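You operate a simulated robot arm through the tools that you are given. There is no shell and no other tool.

You run a simulated robot arm. Do the job below in one go: nothing can be reset, and whatever is moved stays where it is left.

## Task
Dot the unmarked stator as the result sheet says, then sort all three tested stators by their dots.
Fine: green to the small GOOD tray, yellow to HOLD, blue to REWORK, each down on a post; one dot; the marker goes back in its cup.

Only the result counts: the job must be done as asked and must still hold three seconds after the hand-in. Knocking over, shifting, dropping, spilling or breaking anything else fails it. Flat cloth is picked up by pressing the open fingertips on it (5 to 10 N) and closing them slowly along it; thin cloth reads only 2 to 8 mm in the jaws.

## Robot
A 6-joint arm with a fingered hand, fixed in place. Base frame: the origin is on the floor under the middle of its stand, x ahead of it, y to its left, z up; the work surface is at about z = 820. Readings come in mm, rad, newtons and seconds.
With the tool pointing down near the work surface it reaches from about 240 to 680 mm from the base axis. Its first joint turns from -2.897 to 2.897 rad. Payload 4 kg.
The TCP is the grasp point between the finger pads, 26 mm short of the fingertips. In the tool frame z runs along the fingers and y along their closing line. The gripper opens to 148 mm; its body begins 73 mm behind the TCP. The gripper is a hand of 3 fingers: y runs from the thumb to the fingers, the wrist lies at [0, 0, -239] in the tool frame.
Orientation is that of the tool frame in the base frame, as [roll, pitch, yaw] about the fixed x, y, z axes, in that order (R = Rz(yaw) Ry(pitch) Rx(roll)). With the fingers straight down and closing along the base's y, the tool's x points along the base's -x, its y along +y and its z along -z.

## Interface
- The arm moves only by the tool arm_command. Its argument "commands" is text: rows parted by semicolons, each of 6 numbers parted by spaces: the shift along the tool's x, y, z in units of 300 mm (1.0 is 300 mm), then the turn, a rotation vector about the tool's x, y, z in units of 60 degrees (1.0 is 60 degrees). In form: x y z wx wy wz; .... A call has 1 to 20 rows; each row is the pose to reach, as a shift and turn from the pose commanded when the call began, along the tool's axes at that moment. A call with a number of a shift or a turn outside -1 to 1 is refused whole. Rows are played at 5 a second. More than 50 mm and 0.15 rad between two rows, and nothing of the call is played. A pose out of reach is approached as far as the arm can. The call stops where the force on the tool passes 40 N (or 10 N more than at its start, if that is more) or the arm is blocked; 0.2 s more then pass. In this call time passes only in rows, and 0.2 s behind the last. The reply holds the time, the measured pose of the TCP, the force on the tool along the base axes, the opening and the grip force, in the units named above and with some noise, with the torque about the TCP (base axes, N m) and any sound that the robot's microphone picked up.
- Cameras (640 x 400 px; columns grow to the right, rows downward): "scene" is fixed at [399.8, 500.4, 1407.7]; the picture's right is [-0.93, -0.37, 0.00], its down [-0.25, 0.62, -0.75] and it looks along [0.28, -0.69, -0.66] (base axes); focal length 267 px, centre (320, 200). "wrist" rides on the gripper at [68, -39, -90] in the tool frame; the picture's right is [0.50, 0.87, 0.00], its down [-0.65, 0.38, -0.65] and it looks along [-0.57, 0.33, 0.76] (tool axes); focal length 222 px, centre (320, 200).
- snapshot(camera): a new picture of that camera. The clock stands still meanwhile.
- lift_body(by): moves the trunk up (or, below 0, down) by that many mm; the arm rides with it, the base frame stays. It gives what a move gives, with no picture.
- set_fingers(finger1, finger2, thumb_bend): sets how far each is bent, from 0 (flat) to 1 (curled in); at 0.3 the hand is open as for a grip, at 0.7 the pads meet at the TCP. One left out holds its place. A second passes; each finger stops where it meets its share of the squeeze, and holds until it gets a number again. It is the only way to open and close the hand. It gives what a move gives, with no picture; readings hold the bend of each and the force on the fingers (four entries, about 0 where the hand has none), thumb and palm.
- point_at(camera, pixels): for up to 12 pixels [column, row] of the newest picture of that camera ("zoom" is the newest enlarged one), the place [x, y, z] in the base frame of the surface seen there, good to about 2 mm. The clock stands still meanwhile.
- zoom(camera, box): a new picture of the part [left, top, right, bottom] of that camera's present view, enlarged. The clock stands still meanwhile.
- job_done(): hands the job in; it is judged then, once.

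Open the gripper and draw the arm clear of the work before you hand the job in, unless the task says otherwise.

The tools are called after "Call:" as a command line: name --argument value ..., lists and objects as JSON in quotes. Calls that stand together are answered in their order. arm_command: Moves the arm, as the interface text tells. Its arguments: {"type":"object","properties":{"commands":{"type":"string"}},"required":["commands"]} The other tools are called the same way: lift_body (by) moves the trunk up or down; set_fingers (finger1, finger2, thumb_bend) moves the fingers one by one; snapshot (camera) takes a picture; point_at (camera, pixels) gives the place of the surface under pixels of a picture; zoom (camera, box) takes an enlarged picture of a part of a camera's view; job_done () hands the job in.

At the start:

```text
time_s: 0.0
tcp_pos: [498.1, 41.9, 1179.0]
ee_rot: [-3.141, 0.001, -3.142]
ft_force: [0.2, -0.5, -0.1]
ft_torque: [0.04, -0.02, 0.0]
grip_width: 148.0
gripper_force: 0.1
shape: jaw
bend: [0.3, 0.3, 0.3]
finger forces: [0.0, 0.0, 0.0, 0.1, 0.0, 0.0]
trunk travel left (down, up): [-200.0, 117.0]
```

scene: 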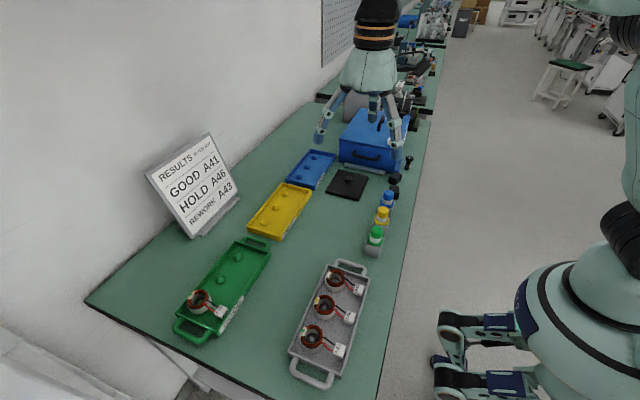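
wrist: 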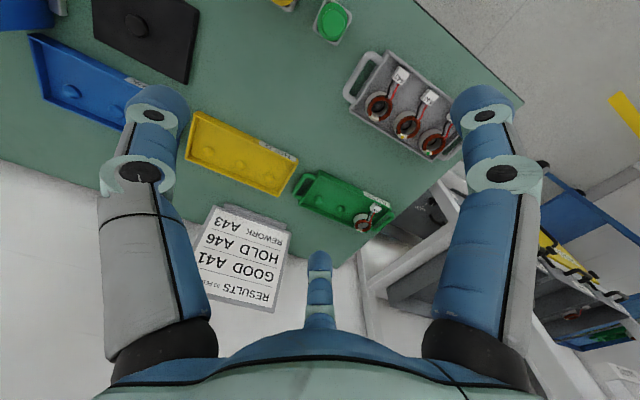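

I start by enlarging the result sheet, the grey tray with three stators (scene about 330,310) and the markers (about 380,215).

Call:
zoom --camera "scene" --box '[140, 130, 240, 240]'

Call:
zoom --camera "scene" --box '[280, 250, 380, 390]'

Call:
zoom --camera "scene" --box '[320, 140, 430, 260]'

Call:
zoom --camera "scene" --box '[160, 220, 280, 350]'

Call:
zoom --camera "wrist" --box '[330, 30, 480, 170]'

```text
3.64 times, centred on (190, 185) of scene
```

zoom: 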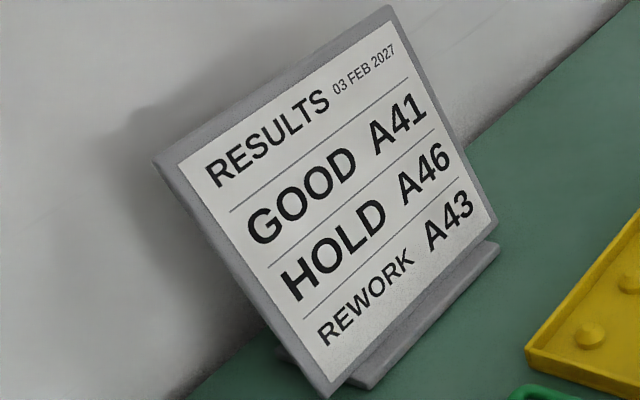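

```text
2.86 times, centred on (330, 320) of scene
```

zoom: 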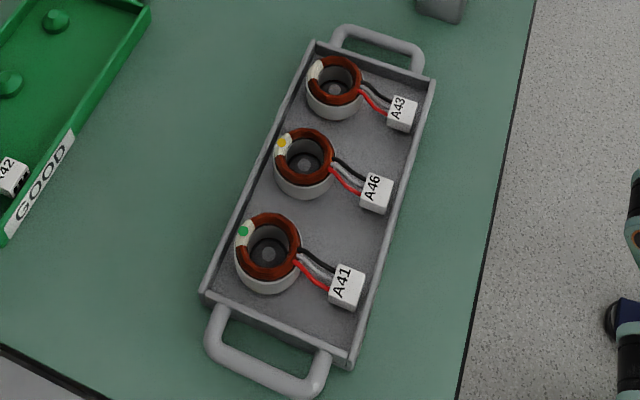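

```text
3.33 times, centred on (375, 200) of scene
```

zoom: 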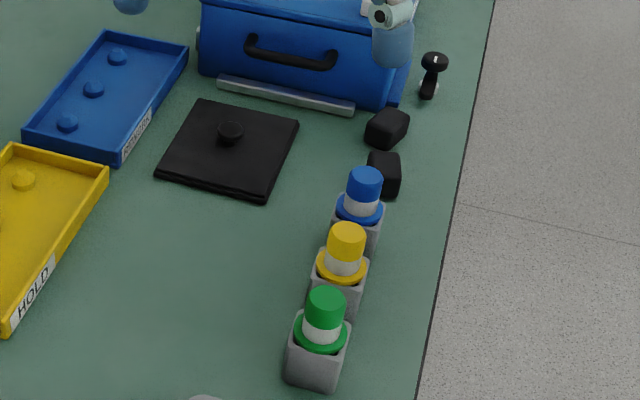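

```text
3.08 times, centred on (220, 285) of scene
```

zoom: 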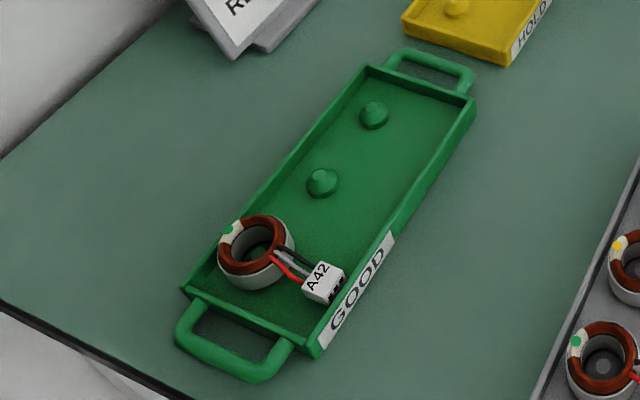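

```text
2.86 times, centred on (405, 100) of wrist
```

zoom: 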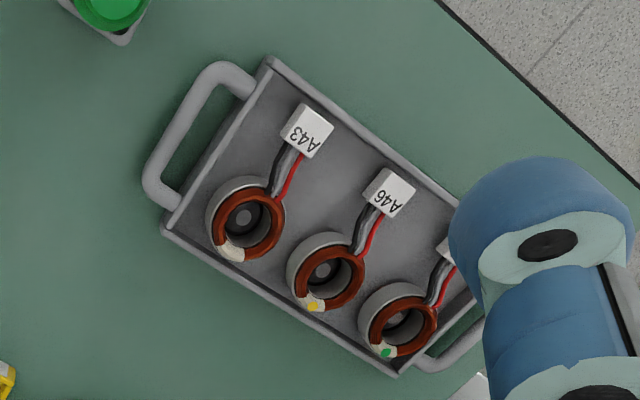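

A43 (zoom 1: REWORK) has a bare white patch, A46 yellow, A41 green; so A43 needs a blue dot. I zoom closely on the blue marker and measure points.

Call:
zoom --camera "scene" --box '[360, 165, 424, 265]'

Call:
point_at --camera "scene" --pixels '[[388, 191], [387, 199], [383, 210], [377, 231], [374, 250], [385, 225], [400, 165], [396, 178], [395, 192], [349, 178], [348, 184]]'

```text
4.00 times, centred on (392, 215) of scene
```

zoom: 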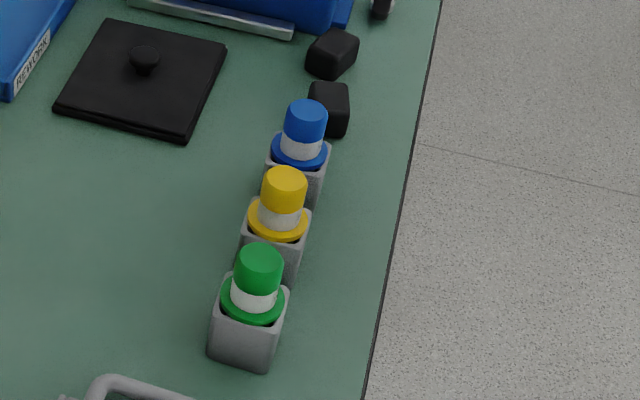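

```text
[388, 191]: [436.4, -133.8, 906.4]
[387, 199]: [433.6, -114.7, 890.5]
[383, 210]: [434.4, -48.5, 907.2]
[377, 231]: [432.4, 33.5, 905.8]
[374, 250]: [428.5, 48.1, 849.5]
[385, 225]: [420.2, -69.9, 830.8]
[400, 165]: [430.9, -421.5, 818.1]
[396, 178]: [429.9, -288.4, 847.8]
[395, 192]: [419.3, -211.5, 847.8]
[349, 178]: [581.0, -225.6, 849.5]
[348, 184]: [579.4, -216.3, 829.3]
```

I now measure the grey tray stators (zoom of 280..380 x 250..390 again) with point_at on the enlarged picture.

Call:
zoom --camera "scene" --box '[310, 255, 374, 325]'

```text
5.71 times, centred on (342, 290) of scene
```

zoom: 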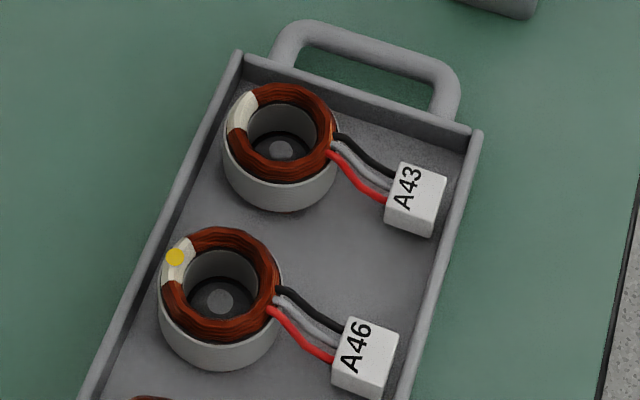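

The A43 ring shows its white patch at about (243,115) and rim around (280,130); I measure the rims, posts, tags and tray walls.

Call:
point_at --camera "zoom" --pixels '[[243, 113], [250, 97], [237, 128], [280, 88], [320, 110], [325, 140], [280, 170], [245, 150], [281, 150], [418, 185], [410, 220], [237, 60]]'

Call:
point_at --camera "zoom" --pixels '[[175, 257], [183, 243], [168, 275], [215, 233], [258, 257], [265, 290], [215, 332], [178, 305], [220, 302], [375, 330], [470, 135], [310, 30]]'

```text
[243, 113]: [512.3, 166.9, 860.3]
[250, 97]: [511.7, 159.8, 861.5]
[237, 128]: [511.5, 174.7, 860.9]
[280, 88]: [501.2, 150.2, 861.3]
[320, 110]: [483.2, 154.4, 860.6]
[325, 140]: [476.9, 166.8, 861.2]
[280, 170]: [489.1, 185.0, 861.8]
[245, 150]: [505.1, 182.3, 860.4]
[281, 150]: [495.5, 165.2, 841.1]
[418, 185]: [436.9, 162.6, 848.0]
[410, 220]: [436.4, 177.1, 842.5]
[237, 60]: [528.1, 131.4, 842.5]
```

```text
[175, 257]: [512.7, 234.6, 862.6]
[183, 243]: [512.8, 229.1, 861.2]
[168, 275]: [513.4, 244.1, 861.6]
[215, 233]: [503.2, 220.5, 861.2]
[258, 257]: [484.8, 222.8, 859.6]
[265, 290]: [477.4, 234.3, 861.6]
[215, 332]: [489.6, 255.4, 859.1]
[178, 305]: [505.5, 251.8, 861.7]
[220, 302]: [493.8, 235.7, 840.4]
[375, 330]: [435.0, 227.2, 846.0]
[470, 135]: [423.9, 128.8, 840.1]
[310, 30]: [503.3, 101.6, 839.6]
```

The stators sit about 47 mm wide, tops at z=861, posts at 841. Next I measure the green tray, whose free posts show around (235,258) and (220,280) in the scene.

Call:
zoom --camera "scene" --box '[170, 230, 280, 345]'

```text
3.48 times, centred on (225, 288) of scene
```

zoom: 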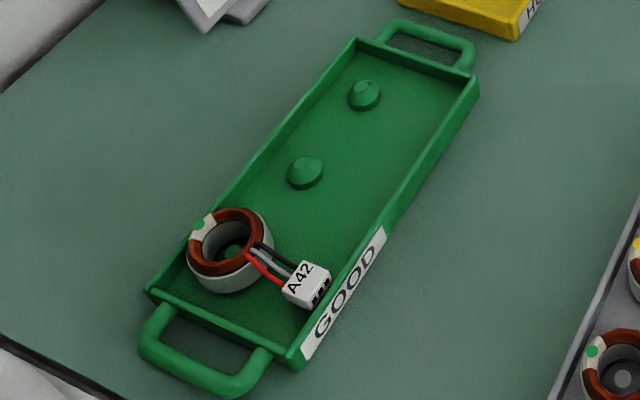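

The green tray's free posts are at zoom (363,90) and (305,170); I measure them plus the walls and A42.

Call:
point_at --camera "zoom" --pixels '[[365, 88], [306, 166], [365, 110], [306, 190], [357, 40], [478, 85], [152, 290], [294, 362], [232, 250], [310, 275], [198, 225], [400, 150]]'

Call:
point_at --camera "zoom" --pixels '[[260, 155], [255, 168], [420, 180], [425, 30], [200, 385], [240, 215], [257, 255], [245, 275], [330, 100], [385, 215], [300, 215], [215, 270]]'

Call:
zoom --camera "scene" --box '[240, 140, 345, 245]'

```text
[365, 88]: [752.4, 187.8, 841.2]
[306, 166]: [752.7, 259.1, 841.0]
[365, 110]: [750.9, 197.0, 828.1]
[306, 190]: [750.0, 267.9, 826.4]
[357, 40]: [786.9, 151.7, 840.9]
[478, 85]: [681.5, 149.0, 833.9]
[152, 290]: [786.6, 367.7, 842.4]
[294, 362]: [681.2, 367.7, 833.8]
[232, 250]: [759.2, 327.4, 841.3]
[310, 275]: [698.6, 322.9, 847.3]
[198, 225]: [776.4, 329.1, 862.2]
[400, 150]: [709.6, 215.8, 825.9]
```

```text
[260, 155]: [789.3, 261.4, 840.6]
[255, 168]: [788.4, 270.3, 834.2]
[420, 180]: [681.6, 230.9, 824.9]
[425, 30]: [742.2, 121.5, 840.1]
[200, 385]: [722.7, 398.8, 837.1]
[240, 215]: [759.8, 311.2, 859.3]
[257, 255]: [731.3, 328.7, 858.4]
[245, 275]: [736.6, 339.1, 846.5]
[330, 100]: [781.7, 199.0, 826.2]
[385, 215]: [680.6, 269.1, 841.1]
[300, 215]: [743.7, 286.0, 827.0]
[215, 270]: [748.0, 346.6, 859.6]
```

```text
3.81 times, centred on (292, 192) of scene
```

zoom: 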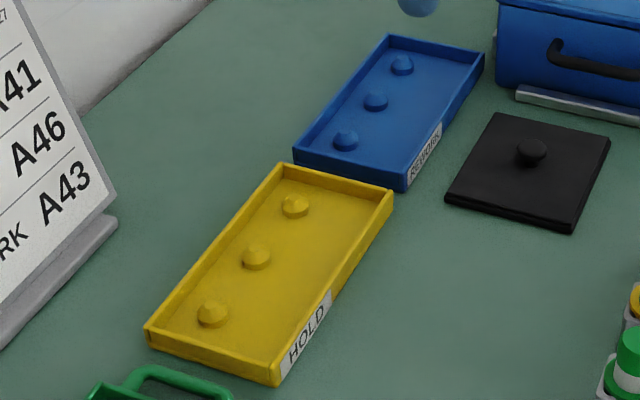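

The green posts are near x=752, i.e. about 775 mm from the base. I measure the yellow and blue trays' posts (zoom yellow 296,203 / 257,255 / 213,312; blue 402,63 / 376,100 / 345,138).

Call:
point_at --camera "zoom" --pixels '[[296, 200], [257, 250], [213, 308], [402, 60], [376, 96], [345, 133], [280, 167], [392, 193], [147, 330], [278, 378], [388, 37], [484, 55]]'

Call:
point_at --camera "zoom" --pixels '[[295, 150], [405, 185], [330, 250], [420, 100], [530, 150], [500, 115], [608, 135], [570, 228], [447, 195], [560, 60], [110, 215], [20, 320]]'

```text
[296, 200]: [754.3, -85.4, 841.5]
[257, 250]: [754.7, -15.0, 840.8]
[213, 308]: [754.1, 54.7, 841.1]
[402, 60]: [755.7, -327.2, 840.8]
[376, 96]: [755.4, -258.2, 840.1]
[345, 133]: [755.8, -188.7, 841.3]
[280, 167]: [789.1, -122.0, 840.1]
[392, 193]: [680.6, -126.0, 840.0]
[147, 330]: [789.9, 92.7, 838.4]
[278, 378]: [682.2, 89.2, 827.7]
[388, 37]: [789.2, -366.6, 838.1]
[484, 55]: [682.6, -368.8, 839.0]
```

```text
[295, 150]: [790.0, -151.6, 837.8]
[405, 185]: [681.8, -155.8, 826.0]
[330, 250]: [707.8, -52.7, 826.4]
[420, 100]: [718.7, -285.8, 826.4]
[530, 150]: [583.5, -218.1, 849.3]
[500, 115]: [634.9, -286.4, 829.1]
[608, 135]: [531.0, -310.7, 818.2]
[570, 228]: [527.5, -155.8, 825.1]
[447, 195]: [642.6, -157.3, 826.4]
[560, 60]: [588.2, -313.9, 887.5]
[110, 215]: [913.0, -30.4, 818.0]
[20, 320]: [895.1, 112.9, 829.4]
```

All free posts lie at x≈754 (yellow y=-85/-15/55, blue y=-327/-258/-189, green y=188/258), beyond the 680 mm vertical reach. I test the actual reach by moving at a safe height toward (754,-15,1060) with the tool pointing down.

Call:
arm_command --commands "-0.122 -0.027 0.057 0 0 0; -0.244 -0.054 0.113 0 0 0; -0.366 -0.081 0.17 0 0 0; -0.488 -0.108 0.227 0 0 0; -0.61 -0.135 0.283 0 0 0; -0.732 -0.163 0.34 0 0 0; -0.853 -0.19 0.397 0 0 0"

Call:
snapshot --camera "wrist"

Call:
snapshot --camera "scene"

```text
time_s: 1.6
tcp_pos: [640.3, -6.1, 1055.9]
ee_rot: [3.14, -0.001, -3.14]
ft_force: [0.6, 0.4, -0.3]
ft_torque: [0.03, -0.01, -0.01]
grip_width: 147.8
gripper_force: 0.0
shape: jaw
bend: [0.3, 0.3, 0.3]
finger forces: [0.0, 0.1, 0.1, 0.1, 0.1, 0.1]
out of reach, approached as far as the arm can: row 4, 5, 6, 7
trunk travel left (down, up): [-200.0, 117.0]
```

```text
taken
```

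wrist: 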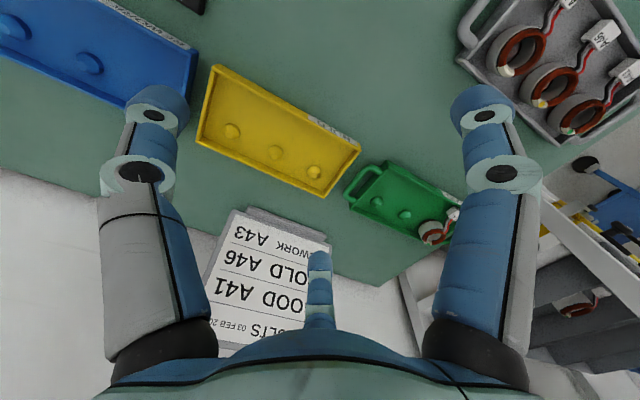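

```text
taken
```

scene: 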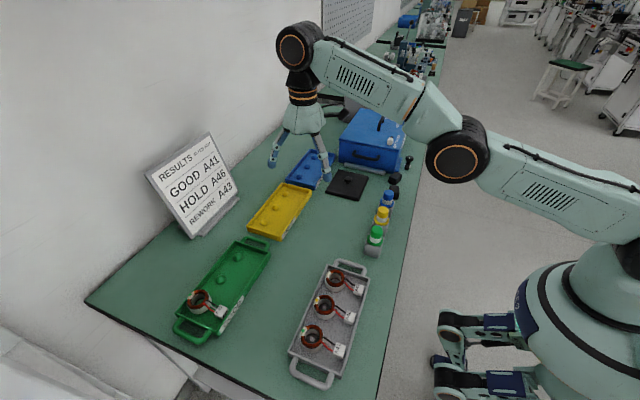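

At z=1056 the arm only gets to x=640, so a tilt will be needed for the trays. I zoom into the hand (scene 265..335 x 90..190) to learn the finger shape.

Call:
zoom --camera "scene" --box '[255, 80, 345, 190]'

Call:
zoom --camera "scene" --box '[320, 100, 440, 220]'

```text
3.64 times, centred on (300, 135) of scene
```

zoom: 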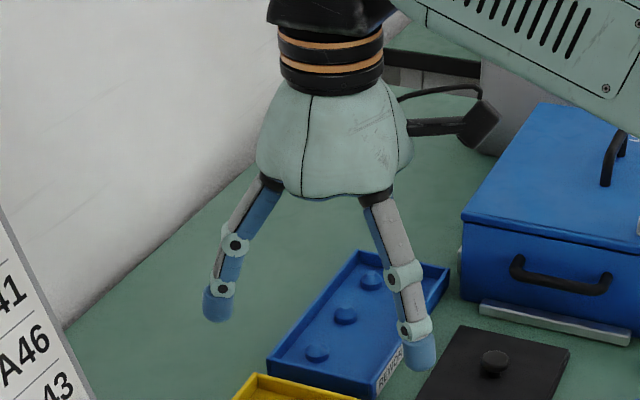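

```text
3.33 times, centred on (380, 160) of scene
```

zoom: 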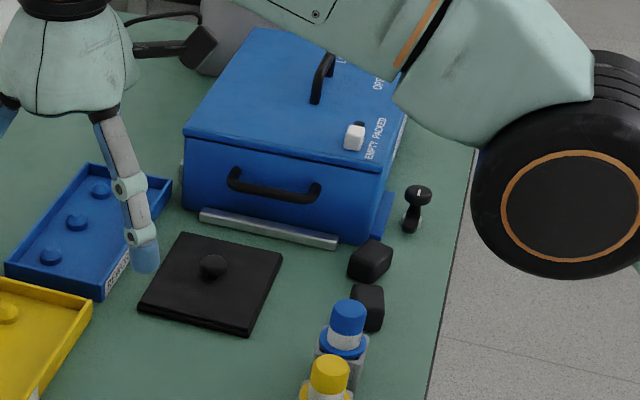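

The hand is a symmetric 3-finger claw (tips about 20 mm thick). I move back to view the markers up close with the wrist camera.

Call:
arm_command --commands "0.125 -0.072 0.029 0 0 0; 0.25 -0.144 0.059 0 0 0; 0.375 -0.216 0.088 0 0 0; 0.5 -0.288 0.117 0 0 0; 0.625 -0.36 0.147 0 0 0; 0.75 -0.432 0.176 0 0 0; 0.85 -0.49 0.2 0 0 0; 0.937 -0.54 0.22 0 0 0"

Call:
snapshot --camera "wrist"

```text
time_s: 3.4
tcp_pos: [640.1, -5.3, 1055.9]
ee_rot: [3.141, -0.002, -3.141]
ft_force: [-0.1, 0.1, -0.1]
ft_torque: [-0.01, 0.0, -0.01]
grip_width: 147.9
gripper_force: 0.1
shape: jaw
bend: [0.3, 0.3, 0.3]
finger forces: [0.0, 0.1, 0.1, 0.1, 0.0, 0.0]
out of reach, approached as far as the arm can: row 1, 2, 3, 4, 5, 6, 7, 8
trunk travel left (down, up): [-200.0, 117.0]
```

```text
taken
```

wrist: 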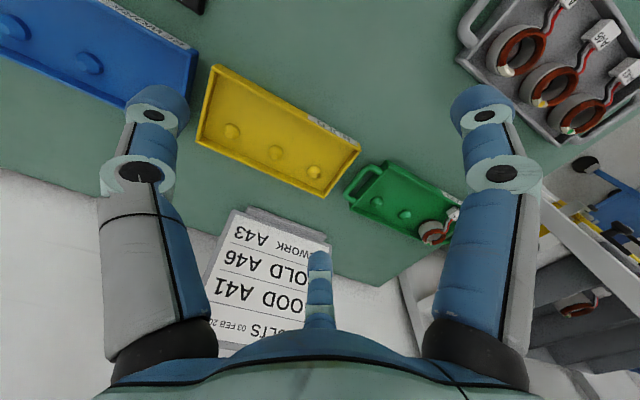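

The arm seems stuck at full stretch (no row was taken). I try a downward move, where the stretch limit grows, to come off the limit.

Call:
arm_command --commands "0 0 0.05 0 0 0; 0 0 0.1 0 0 0; 0 0 0.15 0 0 0"

```text
time_s: 4.2
tcp_pos: [653.3, -6.8, 1016.6]
ee_rot: [3.141, -0.002, 3.141]
ft_force: [-0.6, -1.0, 0.0]
ft_torque: [0.01, -0.01, -0.01]
grip_width: 147.9
gripper_force: 0.1
shape: jaw
bend: [0.3, 0.3, 0.3]
finger forces: [0.0, 0.0, 0.0, 0.0, 0.1, 0.0]
out of reach, approached as far as the arm can: row 1, 2, 3
trunk travel left (down, up): [-200.0, 117.0]
```

I send a zero shift to find out what pose is presently commanded.

Call:
arm_command --commands "0 0 0 0 0 0"

```text
time_s: 4.6
tcp_pos: [653.1, -7.5, 1017.5]
ee_rot: [-3.141, -0.002, -3.141]
ft_force: [0.8, 1.0, 0.9]
ft_torque: [-0.03, -0.01, -0.01]
grip_width: 148.1
gripper_force: 0.0
shape: jaw
bend: [0.3, 0.3, 0.3]
finger forces: [0.1, 0.1, 0.0, 0.1, 0.0, 0.0]
trunk travel left (down, up): [-200.0, 117.0]
```

The zero shift was accepted, so the commanded pose is the reached one. I try moving inward and down a little.

Call:
arm_command --commands "0.03 0 0.02 0 0 0; 0.08 0 0.04 0 0 0; 0.15 0 0.06 0 0 0; 0.25 0 0.06 0 0 0"

```text
time_s: 5.6
tcp_pos: [653.3, -6.7, 1014.9]
ee_rot: [-3.142, -0.001, 3.141]
ft_force: [0.3, -0.8, 0.3]
ft_torque: [0.0, 0.0, 0.0]
grip_width: 147.7
gripper_force: 0.0
shape: jaw
bend: [0.3, 0.3, 0.3]
finger forces: [0.1, 0.1, 0.1, 0.0, 0.0, 0.0]
out of reach, approached as far as the arm can: row 1, 2, 3, 4
trunk travel left (down, up): [-200.0, 117.0]
```

Still pinned at stretch. I try tilting the tool outward in place (rotation about tool y), which draws the wrist inward, and is the tilt I will need anyway.

Call:
arm_command --commands "0 0 0 0 -0.1 0; 0 0 0 0 -0.2 0; 0 0 0 0 -0.3 0; 0 0 0 0 -0.4 0"

```text
time_s: 6.6
tcp_pos: [700.0, -7.8, 1038.9]
ee_rot: [3.139, 0.346, -3.139]
ft_force: [-2.4, -0.3, -4.6]
ft_torque: [0.02, -0.3, 0.0]
grip_width: 148.1
gripper_force: 0.1
shape: jaw
bend: [0.3, 0.3, 0.3]
finger forces: [0.1, 0.0, 0.0, 0.0, 0.1, 0.0]
out of reach, approached as far as the arm can: row 1, 2, 3, 4
trunk travel left (down, up): [-200.0, 117.0]
```

The tool tilted to 0.35 rad and the TCP slid out to x=700. I test a sideways plus inward/upward shift with several repeated rows so the solver can settle.

Call:
arm_command --commands "0 0.1 0 0 0 0; 0 0.1 0 0 0 0; 0.1 0.1 0 0 0 0; 0.1 0.1 0 0 0 0; 0.1 0.1 -0.1 0 0 0; 0.1 0.1 -0.1 0 0 0; 0.1 0.1 -0.2 0 0 0; 0.1 0.1 -0.2 0 0 0"

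```text
time_s: 8.4
tcp_pos: [601.7, 24.0, 1058.4]
ee_rot: [-3.139, 0.419, -3.141]
ft_force: [0.4, 0.1, -0.7]
ft_torque: [-0.01, -0.01, -0.04]
grip_width: 147.8
gripper_force: 0.1
shape: jaw
bend: [0.3, 0.3, 0.3]
finger forces: [0.0, 0.0, 0.0, 0.0, 0.0, 0.1]
trunk travel left (down, up): [-200.0, 117.0]
```

The arm is free again (pose 602,24,1058, tilt 0.42). I untilt while moving back toward the markers.

Call:
arm_command --commands "0.096 -0.069 -0.032 0 0.067 0; 0.193 -0.138 -0.064 0 0.133 0; 0.289 -0.207 -0.096 0 0.2 0; 0.385 -0.276 -0.128 0 0.267 0; 0.482 -0.344 -0.16 0 0.333 0; 0.578 -0.413 -0.192 0 0.4 0"

```text
time_s: 9.8
tcp_pos: [419.4, -101.6, 1040.6]
ee_rot: [-3.141, -0.001, -3.141]
ft_force: [-0.4, -0.4, 1.0]
ft_torque: [-0.03, -0.01, 0.0]
grip_width: 148.2
gripper_force: 0.1
shape: jaw
bend: [0.3, 0.3, 0.3]
finger forces: [0.0, 0.0, 0.0, 0.0, 0.0, 0.1]
trunk travel left (down, up): [-200.0, 117.0]
```

The arm obeys normally again. I move to about (359,-168,990) so the wrist camera looks at the blue marker, and take pictures.

Call:
arm_command --commands "0.05 -0.055 0.042 0 0 0; 0.1 -0.11 0.084 0 0 0; 0.15 -0.165 0.126 0 0 0; 0.2 -0.22 0.168 0 0 0"

Call:
snapshot --camera "wrist"

Call:
zoom --camera "wrist" --box '[220, 80, 420, 260]'

```text
time_s: 10.8
tcp_pos: [360.1, -168.5, 988.7]
ee_rot: [3.141, 0.001, -3.14]
ft_force: [0.1, 0.3, 0.2]
ft_torque: [0.02, -0.01, -0.03]
grip_width: 148.1
gripper_force: 0.0
shape: jaw
bend: [0.3, 0.3, 0.3]
finger forces: [0.0, 0.1, 0.0, 0.1, 0.0, 0.0]
trunk travel left (down, up): [-200.0, 117.0]
```

```text
taken
```

wrist: 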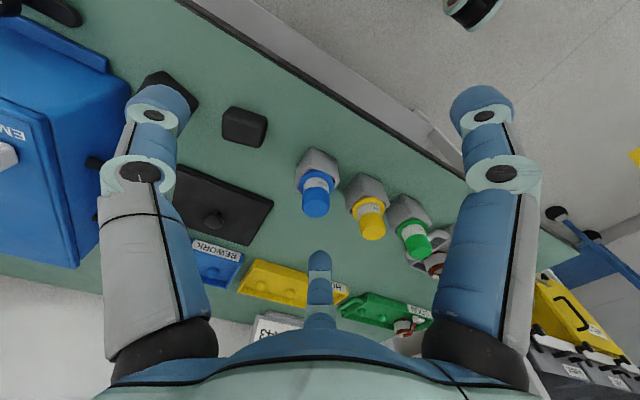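

```text
2.22 times, centred on (320, 170) of wrist
```

zoom: 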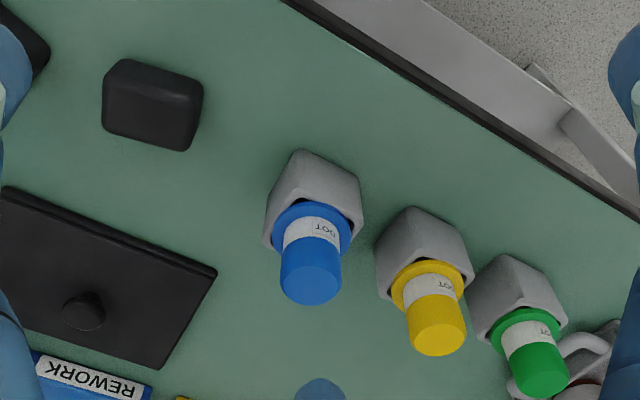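

The blue marker's top face is at zoom (310,290), its flange around (312,225), cup below. I measure these and the cup corners.

Call:
point_at --camera "zoom" --pixels '[[310, 290], [285, 285], [337, 288], [310, 275], [312, 240], [279, 220], [346, 225], [310, 208], [300, 152], [360, 182], [270, 190], [300, 180]]'

Call:
zoom --camera "scene" --box '[370, 180, 406, 215]'

```text
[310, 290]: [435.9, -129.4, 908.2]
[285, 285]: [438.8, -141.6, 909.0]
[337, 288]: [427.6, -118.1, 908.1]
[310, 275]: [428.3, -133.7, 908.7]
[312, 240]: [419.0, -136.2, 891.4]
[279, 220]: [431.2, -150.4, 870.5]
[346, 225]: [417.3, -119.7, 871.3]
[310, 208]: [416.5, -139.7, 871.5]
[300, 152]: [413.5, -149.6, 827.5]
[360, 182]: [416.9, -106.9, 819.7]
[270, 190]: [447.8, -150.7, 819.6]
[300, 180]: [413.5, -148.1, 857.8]
```

```text
11.43 times, centred on (388, 198) of scene
```

zoom: 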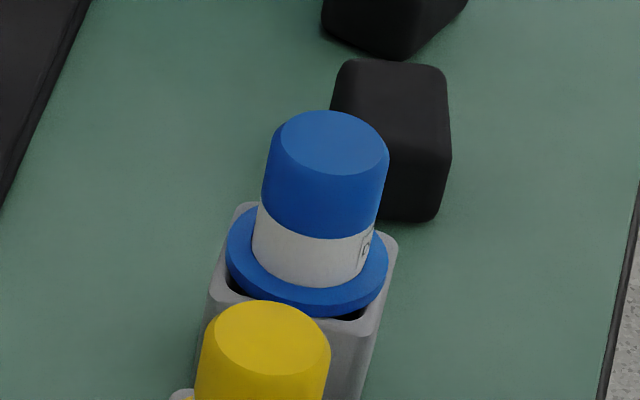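

The marker is about 26 mm thick, top z=908, flange at z≈871. I refine its axis from the scene zoom: top face centre around (330,145), flange edges (227,255) and (388,265).

Call:
point_at --camera "zoom" --pixels '[[330, 148], [285, 145], [383, 152], [335, 115], [328, 172], [232, 245], [384, 268], [300, 303], [248, 208], [394, 240], [395, 210], [390, 90]]'

Call:
point_at --camera "zoom" --pixels '[[385, 320], [372, 330], [225, 275], [350, 350], [268, 160], [385, 190], [262, 215], [375, 240], [320, 260], [265, 335], [205, 350], [325, 345]]'

```text
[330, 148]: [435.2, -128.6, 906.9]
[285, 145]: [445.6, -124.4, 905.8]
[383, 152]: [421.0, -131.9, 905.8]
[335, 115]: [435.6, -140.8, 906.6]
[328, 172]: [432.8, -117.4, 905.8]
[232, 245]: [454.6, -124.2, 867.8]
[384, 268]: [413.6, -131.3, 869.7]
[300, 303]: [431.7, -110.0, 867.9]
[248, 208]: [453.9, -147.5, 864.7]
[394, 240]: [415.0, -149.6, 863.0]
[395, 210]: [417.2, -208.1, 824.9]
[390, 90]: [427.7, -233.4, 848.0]
```

```text
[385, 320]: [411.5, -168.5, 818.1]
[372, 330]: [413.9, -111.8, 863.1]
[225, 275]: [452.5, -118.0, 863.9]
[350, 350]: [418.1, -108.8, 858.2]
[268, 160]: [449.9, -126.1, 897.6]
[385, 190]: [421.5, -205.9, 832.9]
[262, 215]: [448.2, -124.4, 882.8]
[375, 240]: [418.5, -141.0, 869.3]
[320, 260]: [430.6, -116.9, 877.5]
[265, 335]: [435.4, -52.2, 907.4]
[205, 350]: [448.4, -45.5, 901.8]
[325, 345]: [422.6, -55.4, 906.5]
```

The blue marker axis is about (434,-130), radius 13, grip zone z 871–907. I measure finger surface points at bend 0.3 in the wrist picture, then close to 0.5 to learn finger geometry.

Call:
snapshot --camera "wrist"

Call:
point_at --camera "wrist" --pixels '[[320, 255], [320, 275], [320, 295], [320, 315], [150, 90], [185, 105], [178, 140], [185, 200], [465, 100], [320, 340], [210, 310], [140, 115]]'

Call:
set_fingers --finger1 0.5 --finger2 0.5 --thumb_bend 0.5

Call:
snapshot --camera "wrist"

Call:
snapshot --camera "scene"

```text
taken
```

wrist: 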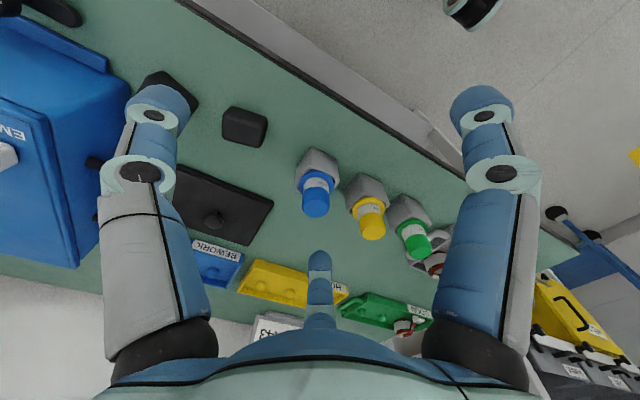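

```text
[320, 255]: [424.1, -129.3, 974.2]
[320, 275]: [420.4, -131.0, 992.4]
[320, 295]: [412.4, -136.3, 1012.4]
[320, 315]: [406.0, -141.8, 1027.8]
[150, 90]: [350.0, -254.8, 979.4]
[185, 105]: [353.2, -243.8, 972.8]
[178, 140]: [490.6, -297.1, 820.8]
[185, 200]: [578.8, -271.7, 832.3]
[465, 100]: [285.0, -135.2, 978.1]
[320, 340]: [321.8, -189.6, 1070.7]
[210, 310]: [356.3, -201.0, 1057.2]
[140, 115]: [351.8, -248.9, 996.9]
```

```text
time_s: 11.8
tcp_pos: [362.8, -168.0, 990.4]
ee_rot: [3.141, 0.001, -3.141]
ft_force: [0.4, 1.8, 0.2]
ft_torque: [0.02, -0.01, 0.0]
grip_width: 62.5
gripper_force: 0.0
shape: fingers
bend: [0.5, 0.5, 0.5]
finger forces: [0.1, 0.0, 0.1, 0.0, 0.0, 0.0]
trunk travel left (down, up): [-200.0, 117.0]
```

```text
taken
```

wrist: 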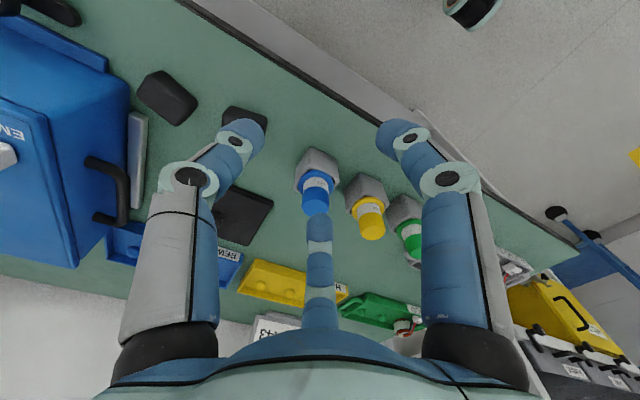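

```text
taken
```

scene: 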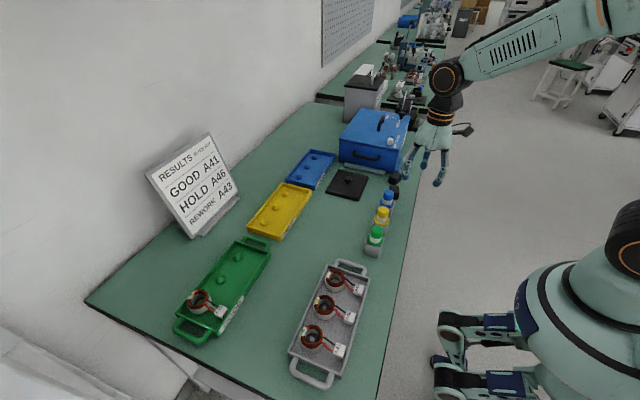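

At bend 0.5 the opening is 62.5 mm. I measure the far finger's inner surface at (320,220..320) and the left finger's tip for its slope.

Call:
point_at --camera "wrist" --pixels '[[320, 218], [320, 228], [320, 240], [320, 250], [320, 262], [320, 275], [320, 290], [320, 305], [320, 318], [245, 130], [255, 150], [225, 165]]'

Call:
zoom --camera "scene" --box '[390, 90, 480, 200]'

```text
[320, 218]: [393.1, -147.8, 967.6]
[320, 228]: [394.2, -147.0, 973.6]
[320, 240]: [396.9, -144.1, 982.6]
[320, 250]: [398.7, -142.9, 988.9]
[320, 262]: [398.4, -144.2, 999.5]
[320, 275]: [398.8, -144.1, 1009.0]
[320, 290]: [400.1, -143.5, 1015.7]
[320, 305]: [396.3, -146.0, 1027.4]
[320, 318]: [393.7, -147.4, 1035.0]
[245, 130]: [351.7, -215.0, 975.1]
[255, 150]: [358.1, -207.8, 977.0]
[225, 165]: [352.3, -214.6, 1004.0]
```

```text
3.64 times, centred on (435, 145) of scene
```

zoom: 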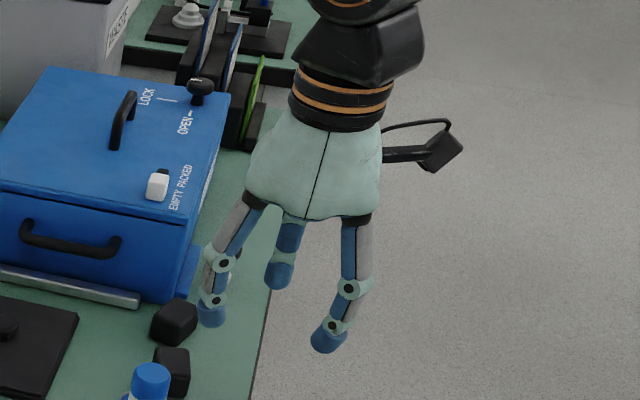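

Finger inner surfaces at 0.5 lie near r≈38–46 mm, curling inward at the tips. I move above the blue marker (434,-130) at z≈965 with the fingers at 0.5.

Call:
arm_command --commands "-0.08 0.042 0.025 0 0 0; -0.16 0.084 0.05 0 0 0; -0.24 0.125 0.075 0 0 0; -0.24 0.125 0.075 0 0 0"

Call:
arm_command --commands "0 0 0 0 0 0; 0 0 0 0 0 0"

Call:
snapshot --camera "wrist"

Call:
zoom --camera "scene" --box '[340, 110, 440, 230]'

```text
time_s: 12.8
tcp_pos: [433.3, -130.4, 967.2]
ee_rot: [-3.14, 0.001, -3.141]
ft_force: [-0.3, -0.1, 0.5]
ft_torque: [0.04, -0.01, 0.02]
grip_width: 62.5
gripper_force: 0.2
shape: fingers
bend: [0.5, 0.5, 0.5]
finger forces: [0.1, 0.1, 0.0, 0.1, 0.0, 0.1]
trunk travel left (down, up): [-200.0, 117.0]
```

```text
time_s: 13.4
tcp_pos: [433.0, -131.8, 967.3]
ee_rot: [-3.141, -0.001, 3.141]
ft_force: [0.5, -0.5, -0.5]
ft_torque: [0.02, 0.01, -0.01]
grip_width: 62.7
gripper_force: 0.1
shape: fingers
bend: [0.5, 0.5, 0.5]
finger forces: [0.0, 0.1, 0.1, 0.0, 0.0, 0.0]
trunk travel left (down, up): [-200.0, 117.0]
```

```text
taken
```

wrist: 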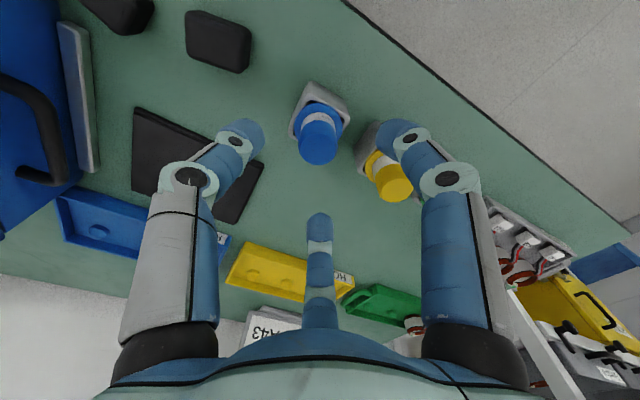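

```text
3.33 times, centred on (390, 170) of scene
```

zoom: 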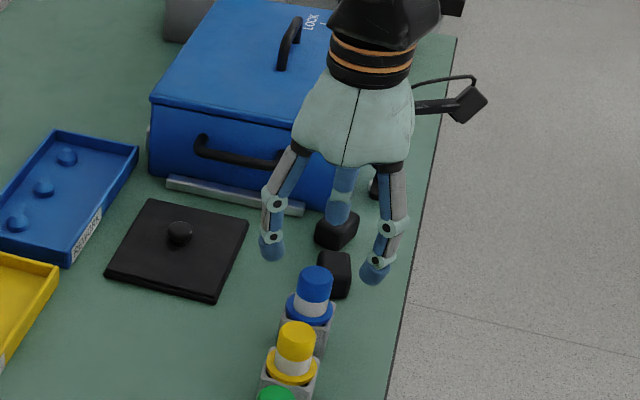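

The TCP is above the marker. I double check the marker's top outline in this wrist view (blue top around (319,147)).

Call:
zoom --camera "wrist" --box '[270, 70, 370, 180]'

Call:
point_at --camera "wrist" --pixels '[[301, 145], [337, 146], [319, 133], [319, 161], [319, 147], [293, 126], [343, 130], [312, 100], [330, 105], [319, 120]]'

```text
3.64 times, centred on (320, 125) of wrist
```

zoom: 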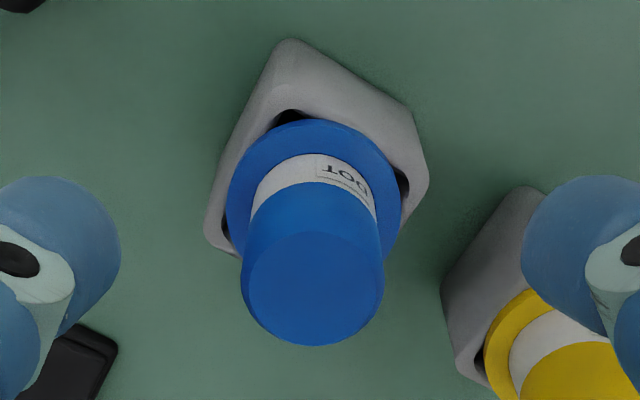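

```text
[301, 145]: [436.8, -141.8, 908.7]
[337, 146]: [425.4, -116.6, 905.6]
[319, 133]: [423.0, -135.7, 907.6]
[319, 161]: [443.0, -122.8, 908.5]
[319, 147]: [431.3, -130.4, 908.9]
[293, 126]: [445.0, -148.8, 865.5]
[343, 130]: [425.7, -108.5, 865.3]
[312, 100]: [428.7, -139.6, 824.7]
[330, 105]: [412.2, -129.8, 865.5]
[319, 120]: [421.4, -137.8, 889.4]
```

The marker centre is about (433.5,-129.5). I descend to TCP z≈902 with a slight +y correction.

Call:
arm_command --commands "0 0.005 0.06 0 0 0; 0 0.005 0.12 0 0 0; 0 0.005 0.17 0 0 0; 0 0.005 0.2 0 0 0; 0 0.005 0.217 0 0 0"

Call:
zoom --camera "scene" --box '[350, 150, 430, 230]'

Call:
snapshot --camera "wrist"

```text
time_s: 14.6
tcp_pos: [432.3, -128.8, 901.9]
ee_rot: [-3.142, 0.002, 3.141]
ft_force: [1.0, 0.0, 0.0]
ft_torque: [0.0, 0.01, 0.0]
grip_width: 62.7
gripper_force: 0.1
shape: fingers
bend: [0.5, 0.5, 0.5]
finger forces: [0.0, 0.1, 0.0, 0.0, 0.1, 0.1]
trunk travel left (down, up): [-200.0, 117.0]
```

```text
5.00 times, centred on (390, 190) of scene
```

zoom: 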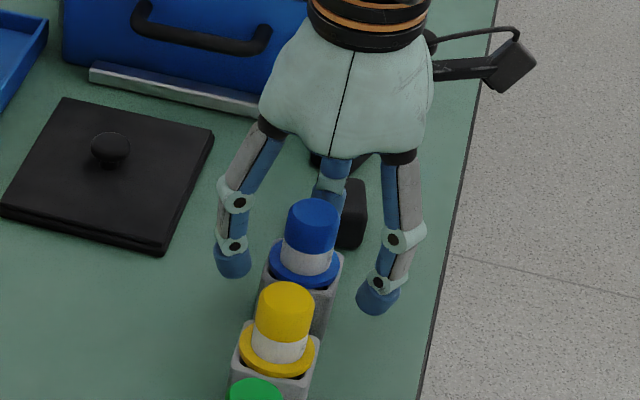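

```text
taken
```

wrist: 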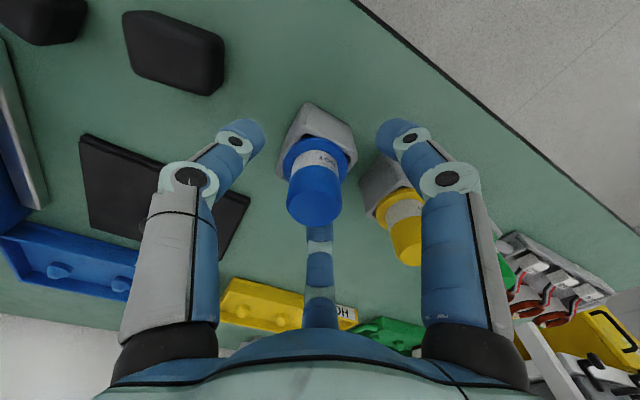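

The fingers surround the marker above its flange. I close in steps, first to 0.58.

Call:
set_fingers --finger1 0.58 --finger2 0.58 --thumb_bend 0.58

Call:
zoom --camera "scene" --box '[350, 150, 430, 230]'

Call:
zoom --camera "wrist" --box '[220, 80, 420, 280]'

```text
time_s: 15.6
tcp_pos: [432.0, -128.7, 903.0]
ee_rot: [-3.141, 0.0, -3.141]
ft_force: [-0.6, -0.8, -0.1]
ft_torque: [0.02, 0.04, -0.02]
grip_width: 39.8
gripper_force: 0.0
shape: fingers
bend: [0.57, 0.57, 0.57]
finger forces: [0.0, 0.0, 0.0, 0.1, 0.2, 0.1]
trunk travel left (down, up): [-200.0, 117.0]
```

```text
5.00 times, centred on (390, 190) of scene
```

zoom: 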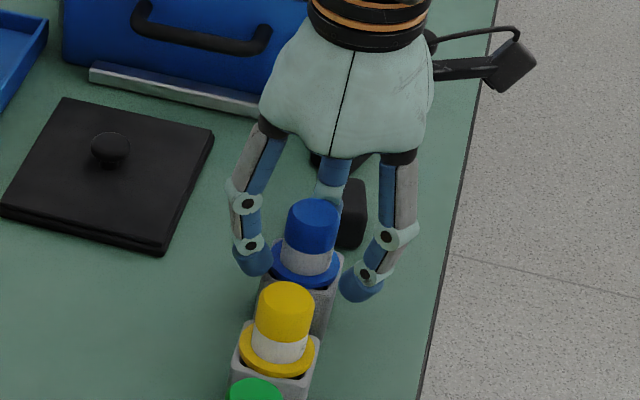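

```text
2.00 times, centred on (320, 180) of wrist
```

zoom: 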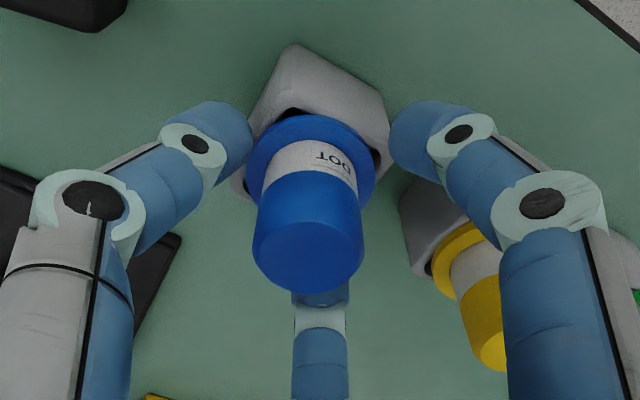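

The fingers are at 0.57 with width 39.8. I check how low the fingertips are versus the flange (z≈871).

Call:
zoom --camera "scene" --box '[372, 185, 404, 215]'

Call:
point_at --camera "scene" --pixels '[[392, 208.8], [393, 208], [390, 207], [396, 207], [369.5, 204.5], [372, 203.5], [370, 202], [394, 203]]'

```text
13.33 times, centred on (388, 200) of scene
```

zoom: 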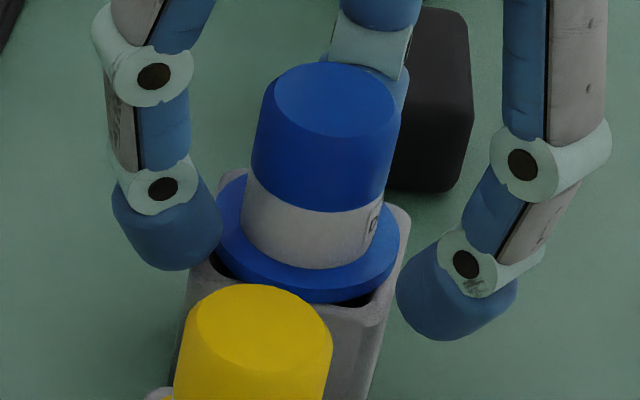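

```text
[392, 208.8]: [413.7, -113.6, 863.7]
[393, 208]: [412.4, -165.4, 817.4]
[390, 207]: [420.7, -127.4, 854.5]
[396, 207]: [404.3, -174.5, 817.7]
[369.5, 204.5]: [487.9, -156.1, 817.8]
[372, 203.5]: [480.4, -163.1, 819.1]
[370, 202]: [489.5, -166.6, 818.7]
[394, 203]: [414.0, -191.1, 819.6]
```

I measure on the new zoom picture: left fingertip bottom around (165,268), right fingertip bottom around (440,338).

Call:
point_at --camera "zoom" --pixels '[[165, 265], [200, 258], [217, 235], [140, 240], [440, 336], [410, 320], [400, 290], [480, 330], [450, 300], [370, 265], [240, 265], [300, 300]]'

```text
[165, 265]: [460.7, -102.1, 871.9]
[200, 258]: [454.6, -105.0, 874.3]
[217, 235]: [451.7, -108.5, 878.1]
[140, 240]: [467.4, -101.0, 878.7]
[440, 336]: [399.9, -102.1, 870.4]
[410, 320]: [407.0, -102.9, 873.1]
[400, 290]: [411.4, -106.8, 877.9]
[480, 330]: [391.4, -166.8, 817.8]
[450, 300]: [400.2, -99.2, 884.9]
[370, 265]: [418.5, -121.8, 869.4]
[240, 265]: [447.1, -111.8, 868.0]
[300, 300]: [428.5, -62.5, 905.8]
```

Fingertip bottoms are at z≈871, level with the flange, so I raise 4 mm before closing onto the body.

Call:
arm_command --commands "0 0 -0.007 0 0 0; 0 0 -0.013 0 0 0"

Call:
set_fingers --finger1 0.62 --finger2 0.62 --thumb_bend 0.62

Call:
zoom --camera "scene" --box '[372, 185, 404, 215]'

```text
time_s: 16.2
tcp_pos: [432.4, -128.5, 905.5]
ee_rot: [3.141, 0.0, 3.141]
ft_force: [-0.3, -0.2, 0.1]
ft_torque: [0.02, 0.03, 0.03]
grip_width: 39.9
gripper_force: 0.1
shape: fingers
bend: [0.57, 0.57, 0.57]
finger forces: [0.0, 0.0, 0.1, 0.0, 0.0, 0.0]
trunk travel left (down, up): [-200.0, 117.0]
```

```text
time_s: 17.2
tcp_pos: [432.2, -129.9, 905.1]
ee_rot: [3.14, 0.0, 3.14]
ft_force: [0.3, 0.4, 0.8]
ft_torque: [-0.03, 0.07, 0.01]
grip_width: 24.6
gripper_force: 0.4
shape: fingers
bend: [0.62, 0.61, 0.62]
finger forces: [0.0, 0.5, 0.0, 0.1, 0.6, 0.0]
trunk travel left (down, up): [-200.0, 117.0]
```

```text
13.33 times, centred on (388, 200) of scene
```

zoom: 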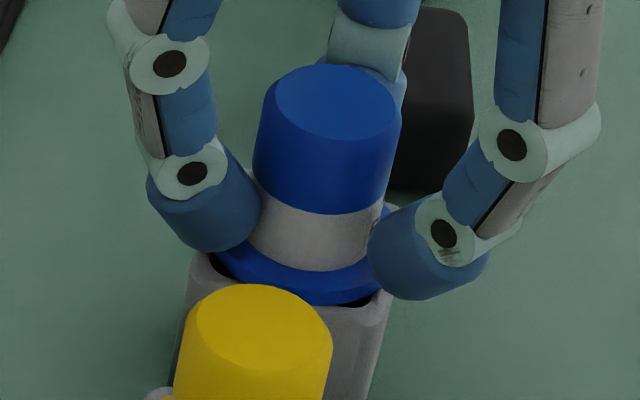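

Contact has just started (finger2 0.5 N, thumb 0.6 N). I squeeze to 0.66.

Call:
set_fingers --finger1 0.66 --finger2 0.66 --thumb_bend 0.66

Call:
zoom --camera "scene" --box '[372, 185, 404, 215]'

Call:
zoom --camera "wrist" --box '[220, 80, 420, 280]'

```text
time_s: 18.2
tcp_pos: [431.7, -128.9, 905.9]
ee_rot: [3.141, 0.0, -3.142]
ft_force: [0.6, 0.3, -0.8]
ft_torque: [0.01, 0.0, -0.01]
grip_width: 19.3
gripper_force: 5.0
shape: fingers
bend: [0.63, 0.62, 0.64]
finger forces: [2.1, 3.6, 0.0, 0.0, 3.8, 0.0]
trunk travel left (down, up): [-200.0, 117.0]
```

```text
13.33 times, centred on (388, 200) of scene
```

zoom: 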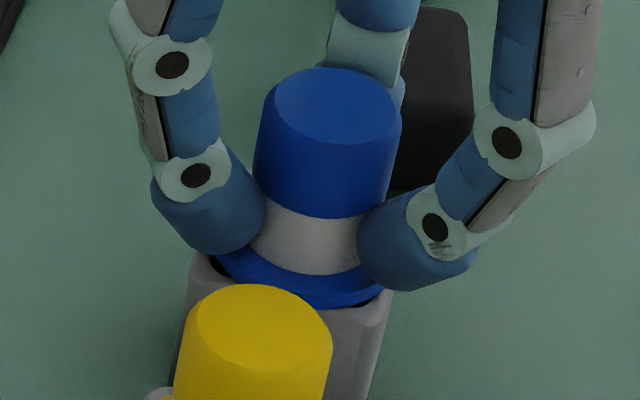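

```text
2.00 times, centred on (320, 180) of wrist
```

zoom: 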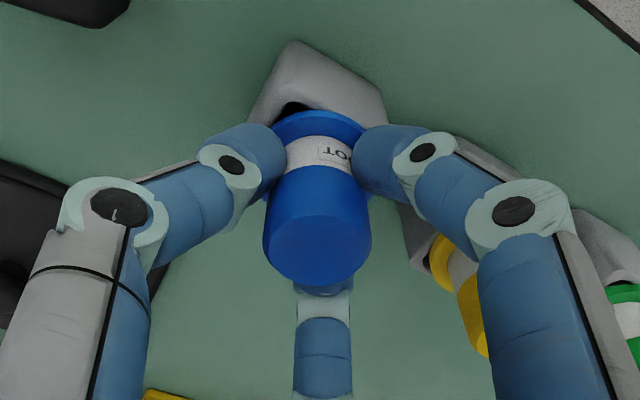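

All three fingers hold it (2–4 N). I tighten further to 0.70 for a secure grip.

Call:
set_fingers --finger1 0.71 --finger2 0.71 --thumb_bend 0.71

Call:
zoom --camera "scene" --box '[372, 185, 404, 215]'

```text
time_s: 19.2
tcp_pos: [431.4, -129.1, 906.3]
ee_rot: [-3.141, 0.001, -3.142]
ft_force: [-0.6, -1.0, -0.3]
ft_torque: [-0.01, 0.01, 0.01]
grip_width: 17.9
gripper_force: 11.8
shape: fingers
bend: [0.64, 0.62, 0.65]
finger forces: [6.5, 7.7, 0.0, 0.0, 9.4, 0.1]
trunk travel left (down, up): [-200.0, 117.0]
```

```text
13.33 times, centred on (388, 200) of scene
```

zoom: 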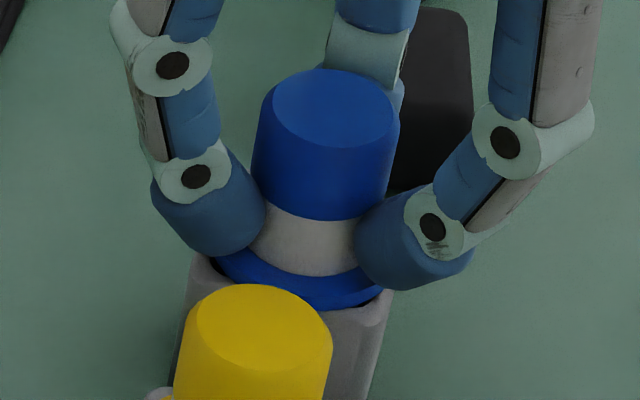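

Grip is 6–9 N per finger. I lift the marker straight up 80 mm in gentle steps.

Call:
arm_command --commands "0 0 -0.01 0 0 0; 0 0 -0.03 0 0 0; 0 0 -0.07 0 0 0; 0 0 -0.12 0 0 0; 0 0 -0.17 0 0 0; 0 0 -0.22 0 0 0; 0 0 -0.27 0 0 0"

Call:
zoom --camera "scene" --box '[350, 140, 430, 230]'

Call:
zoom --camera "wrist" --box '[220, 80, 420, 280]'

```text
time_s: 20.8
tcp_pos: [431.5, -129.2, 986.9]
ee_rot: [-3.141, 0.002, 3.14]
ft_force: [0.7, 0.0, -0.7]
ft_torque: [0.03, -0.05, -0.04]
grip_width: 17.9
gripper_force: 11.5
shape: fingers
bend: [0.64, 0.61, 0.65]
finger forces: [6.8, 7.7, 0.0, 0.0, 8.9, 0.1]
trunk travel left (down, up): [-200.0, 117.0]
```

```text
4.44 times, centred on (390, 185) of scene
```

zoom: 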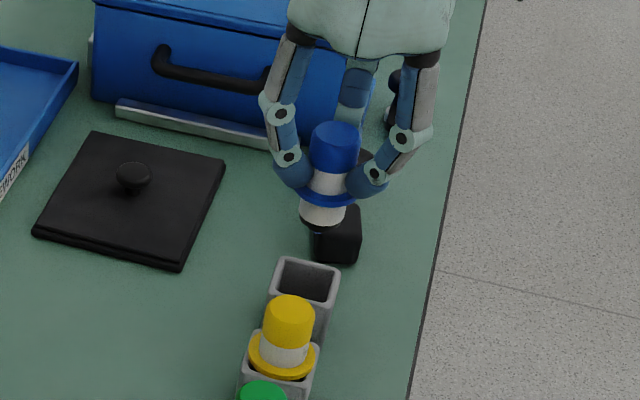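

```text
2.00 times, centred on (320, 180) of wrist
```

zoom: 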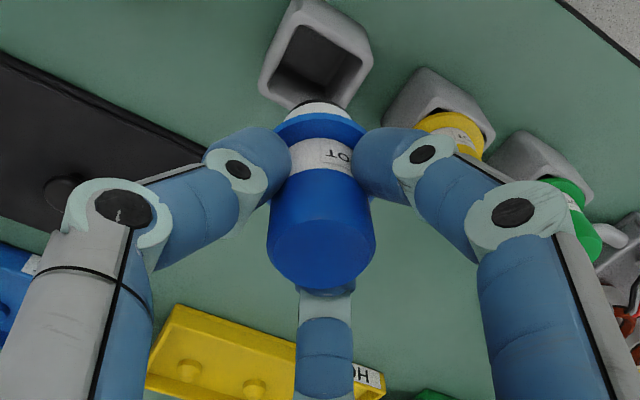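

The marker is out; the cup stays put. I zoom in on its lower end to locate the tip (near scene (391,190)).

Call:
zoom --camera "scene" --box '[376, 160, 408, 200]'

```text
10.00 times, centred on (392, 180) of scene
```

zoom: 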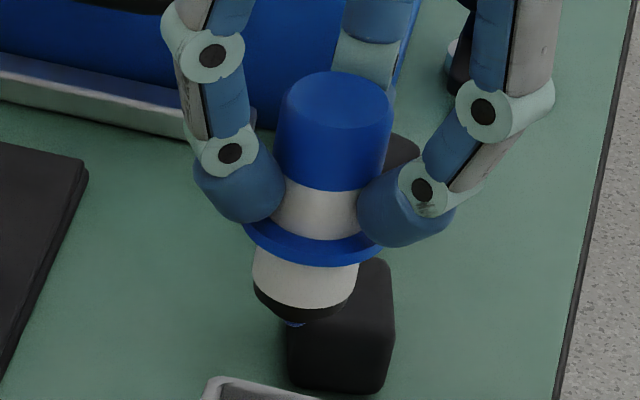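

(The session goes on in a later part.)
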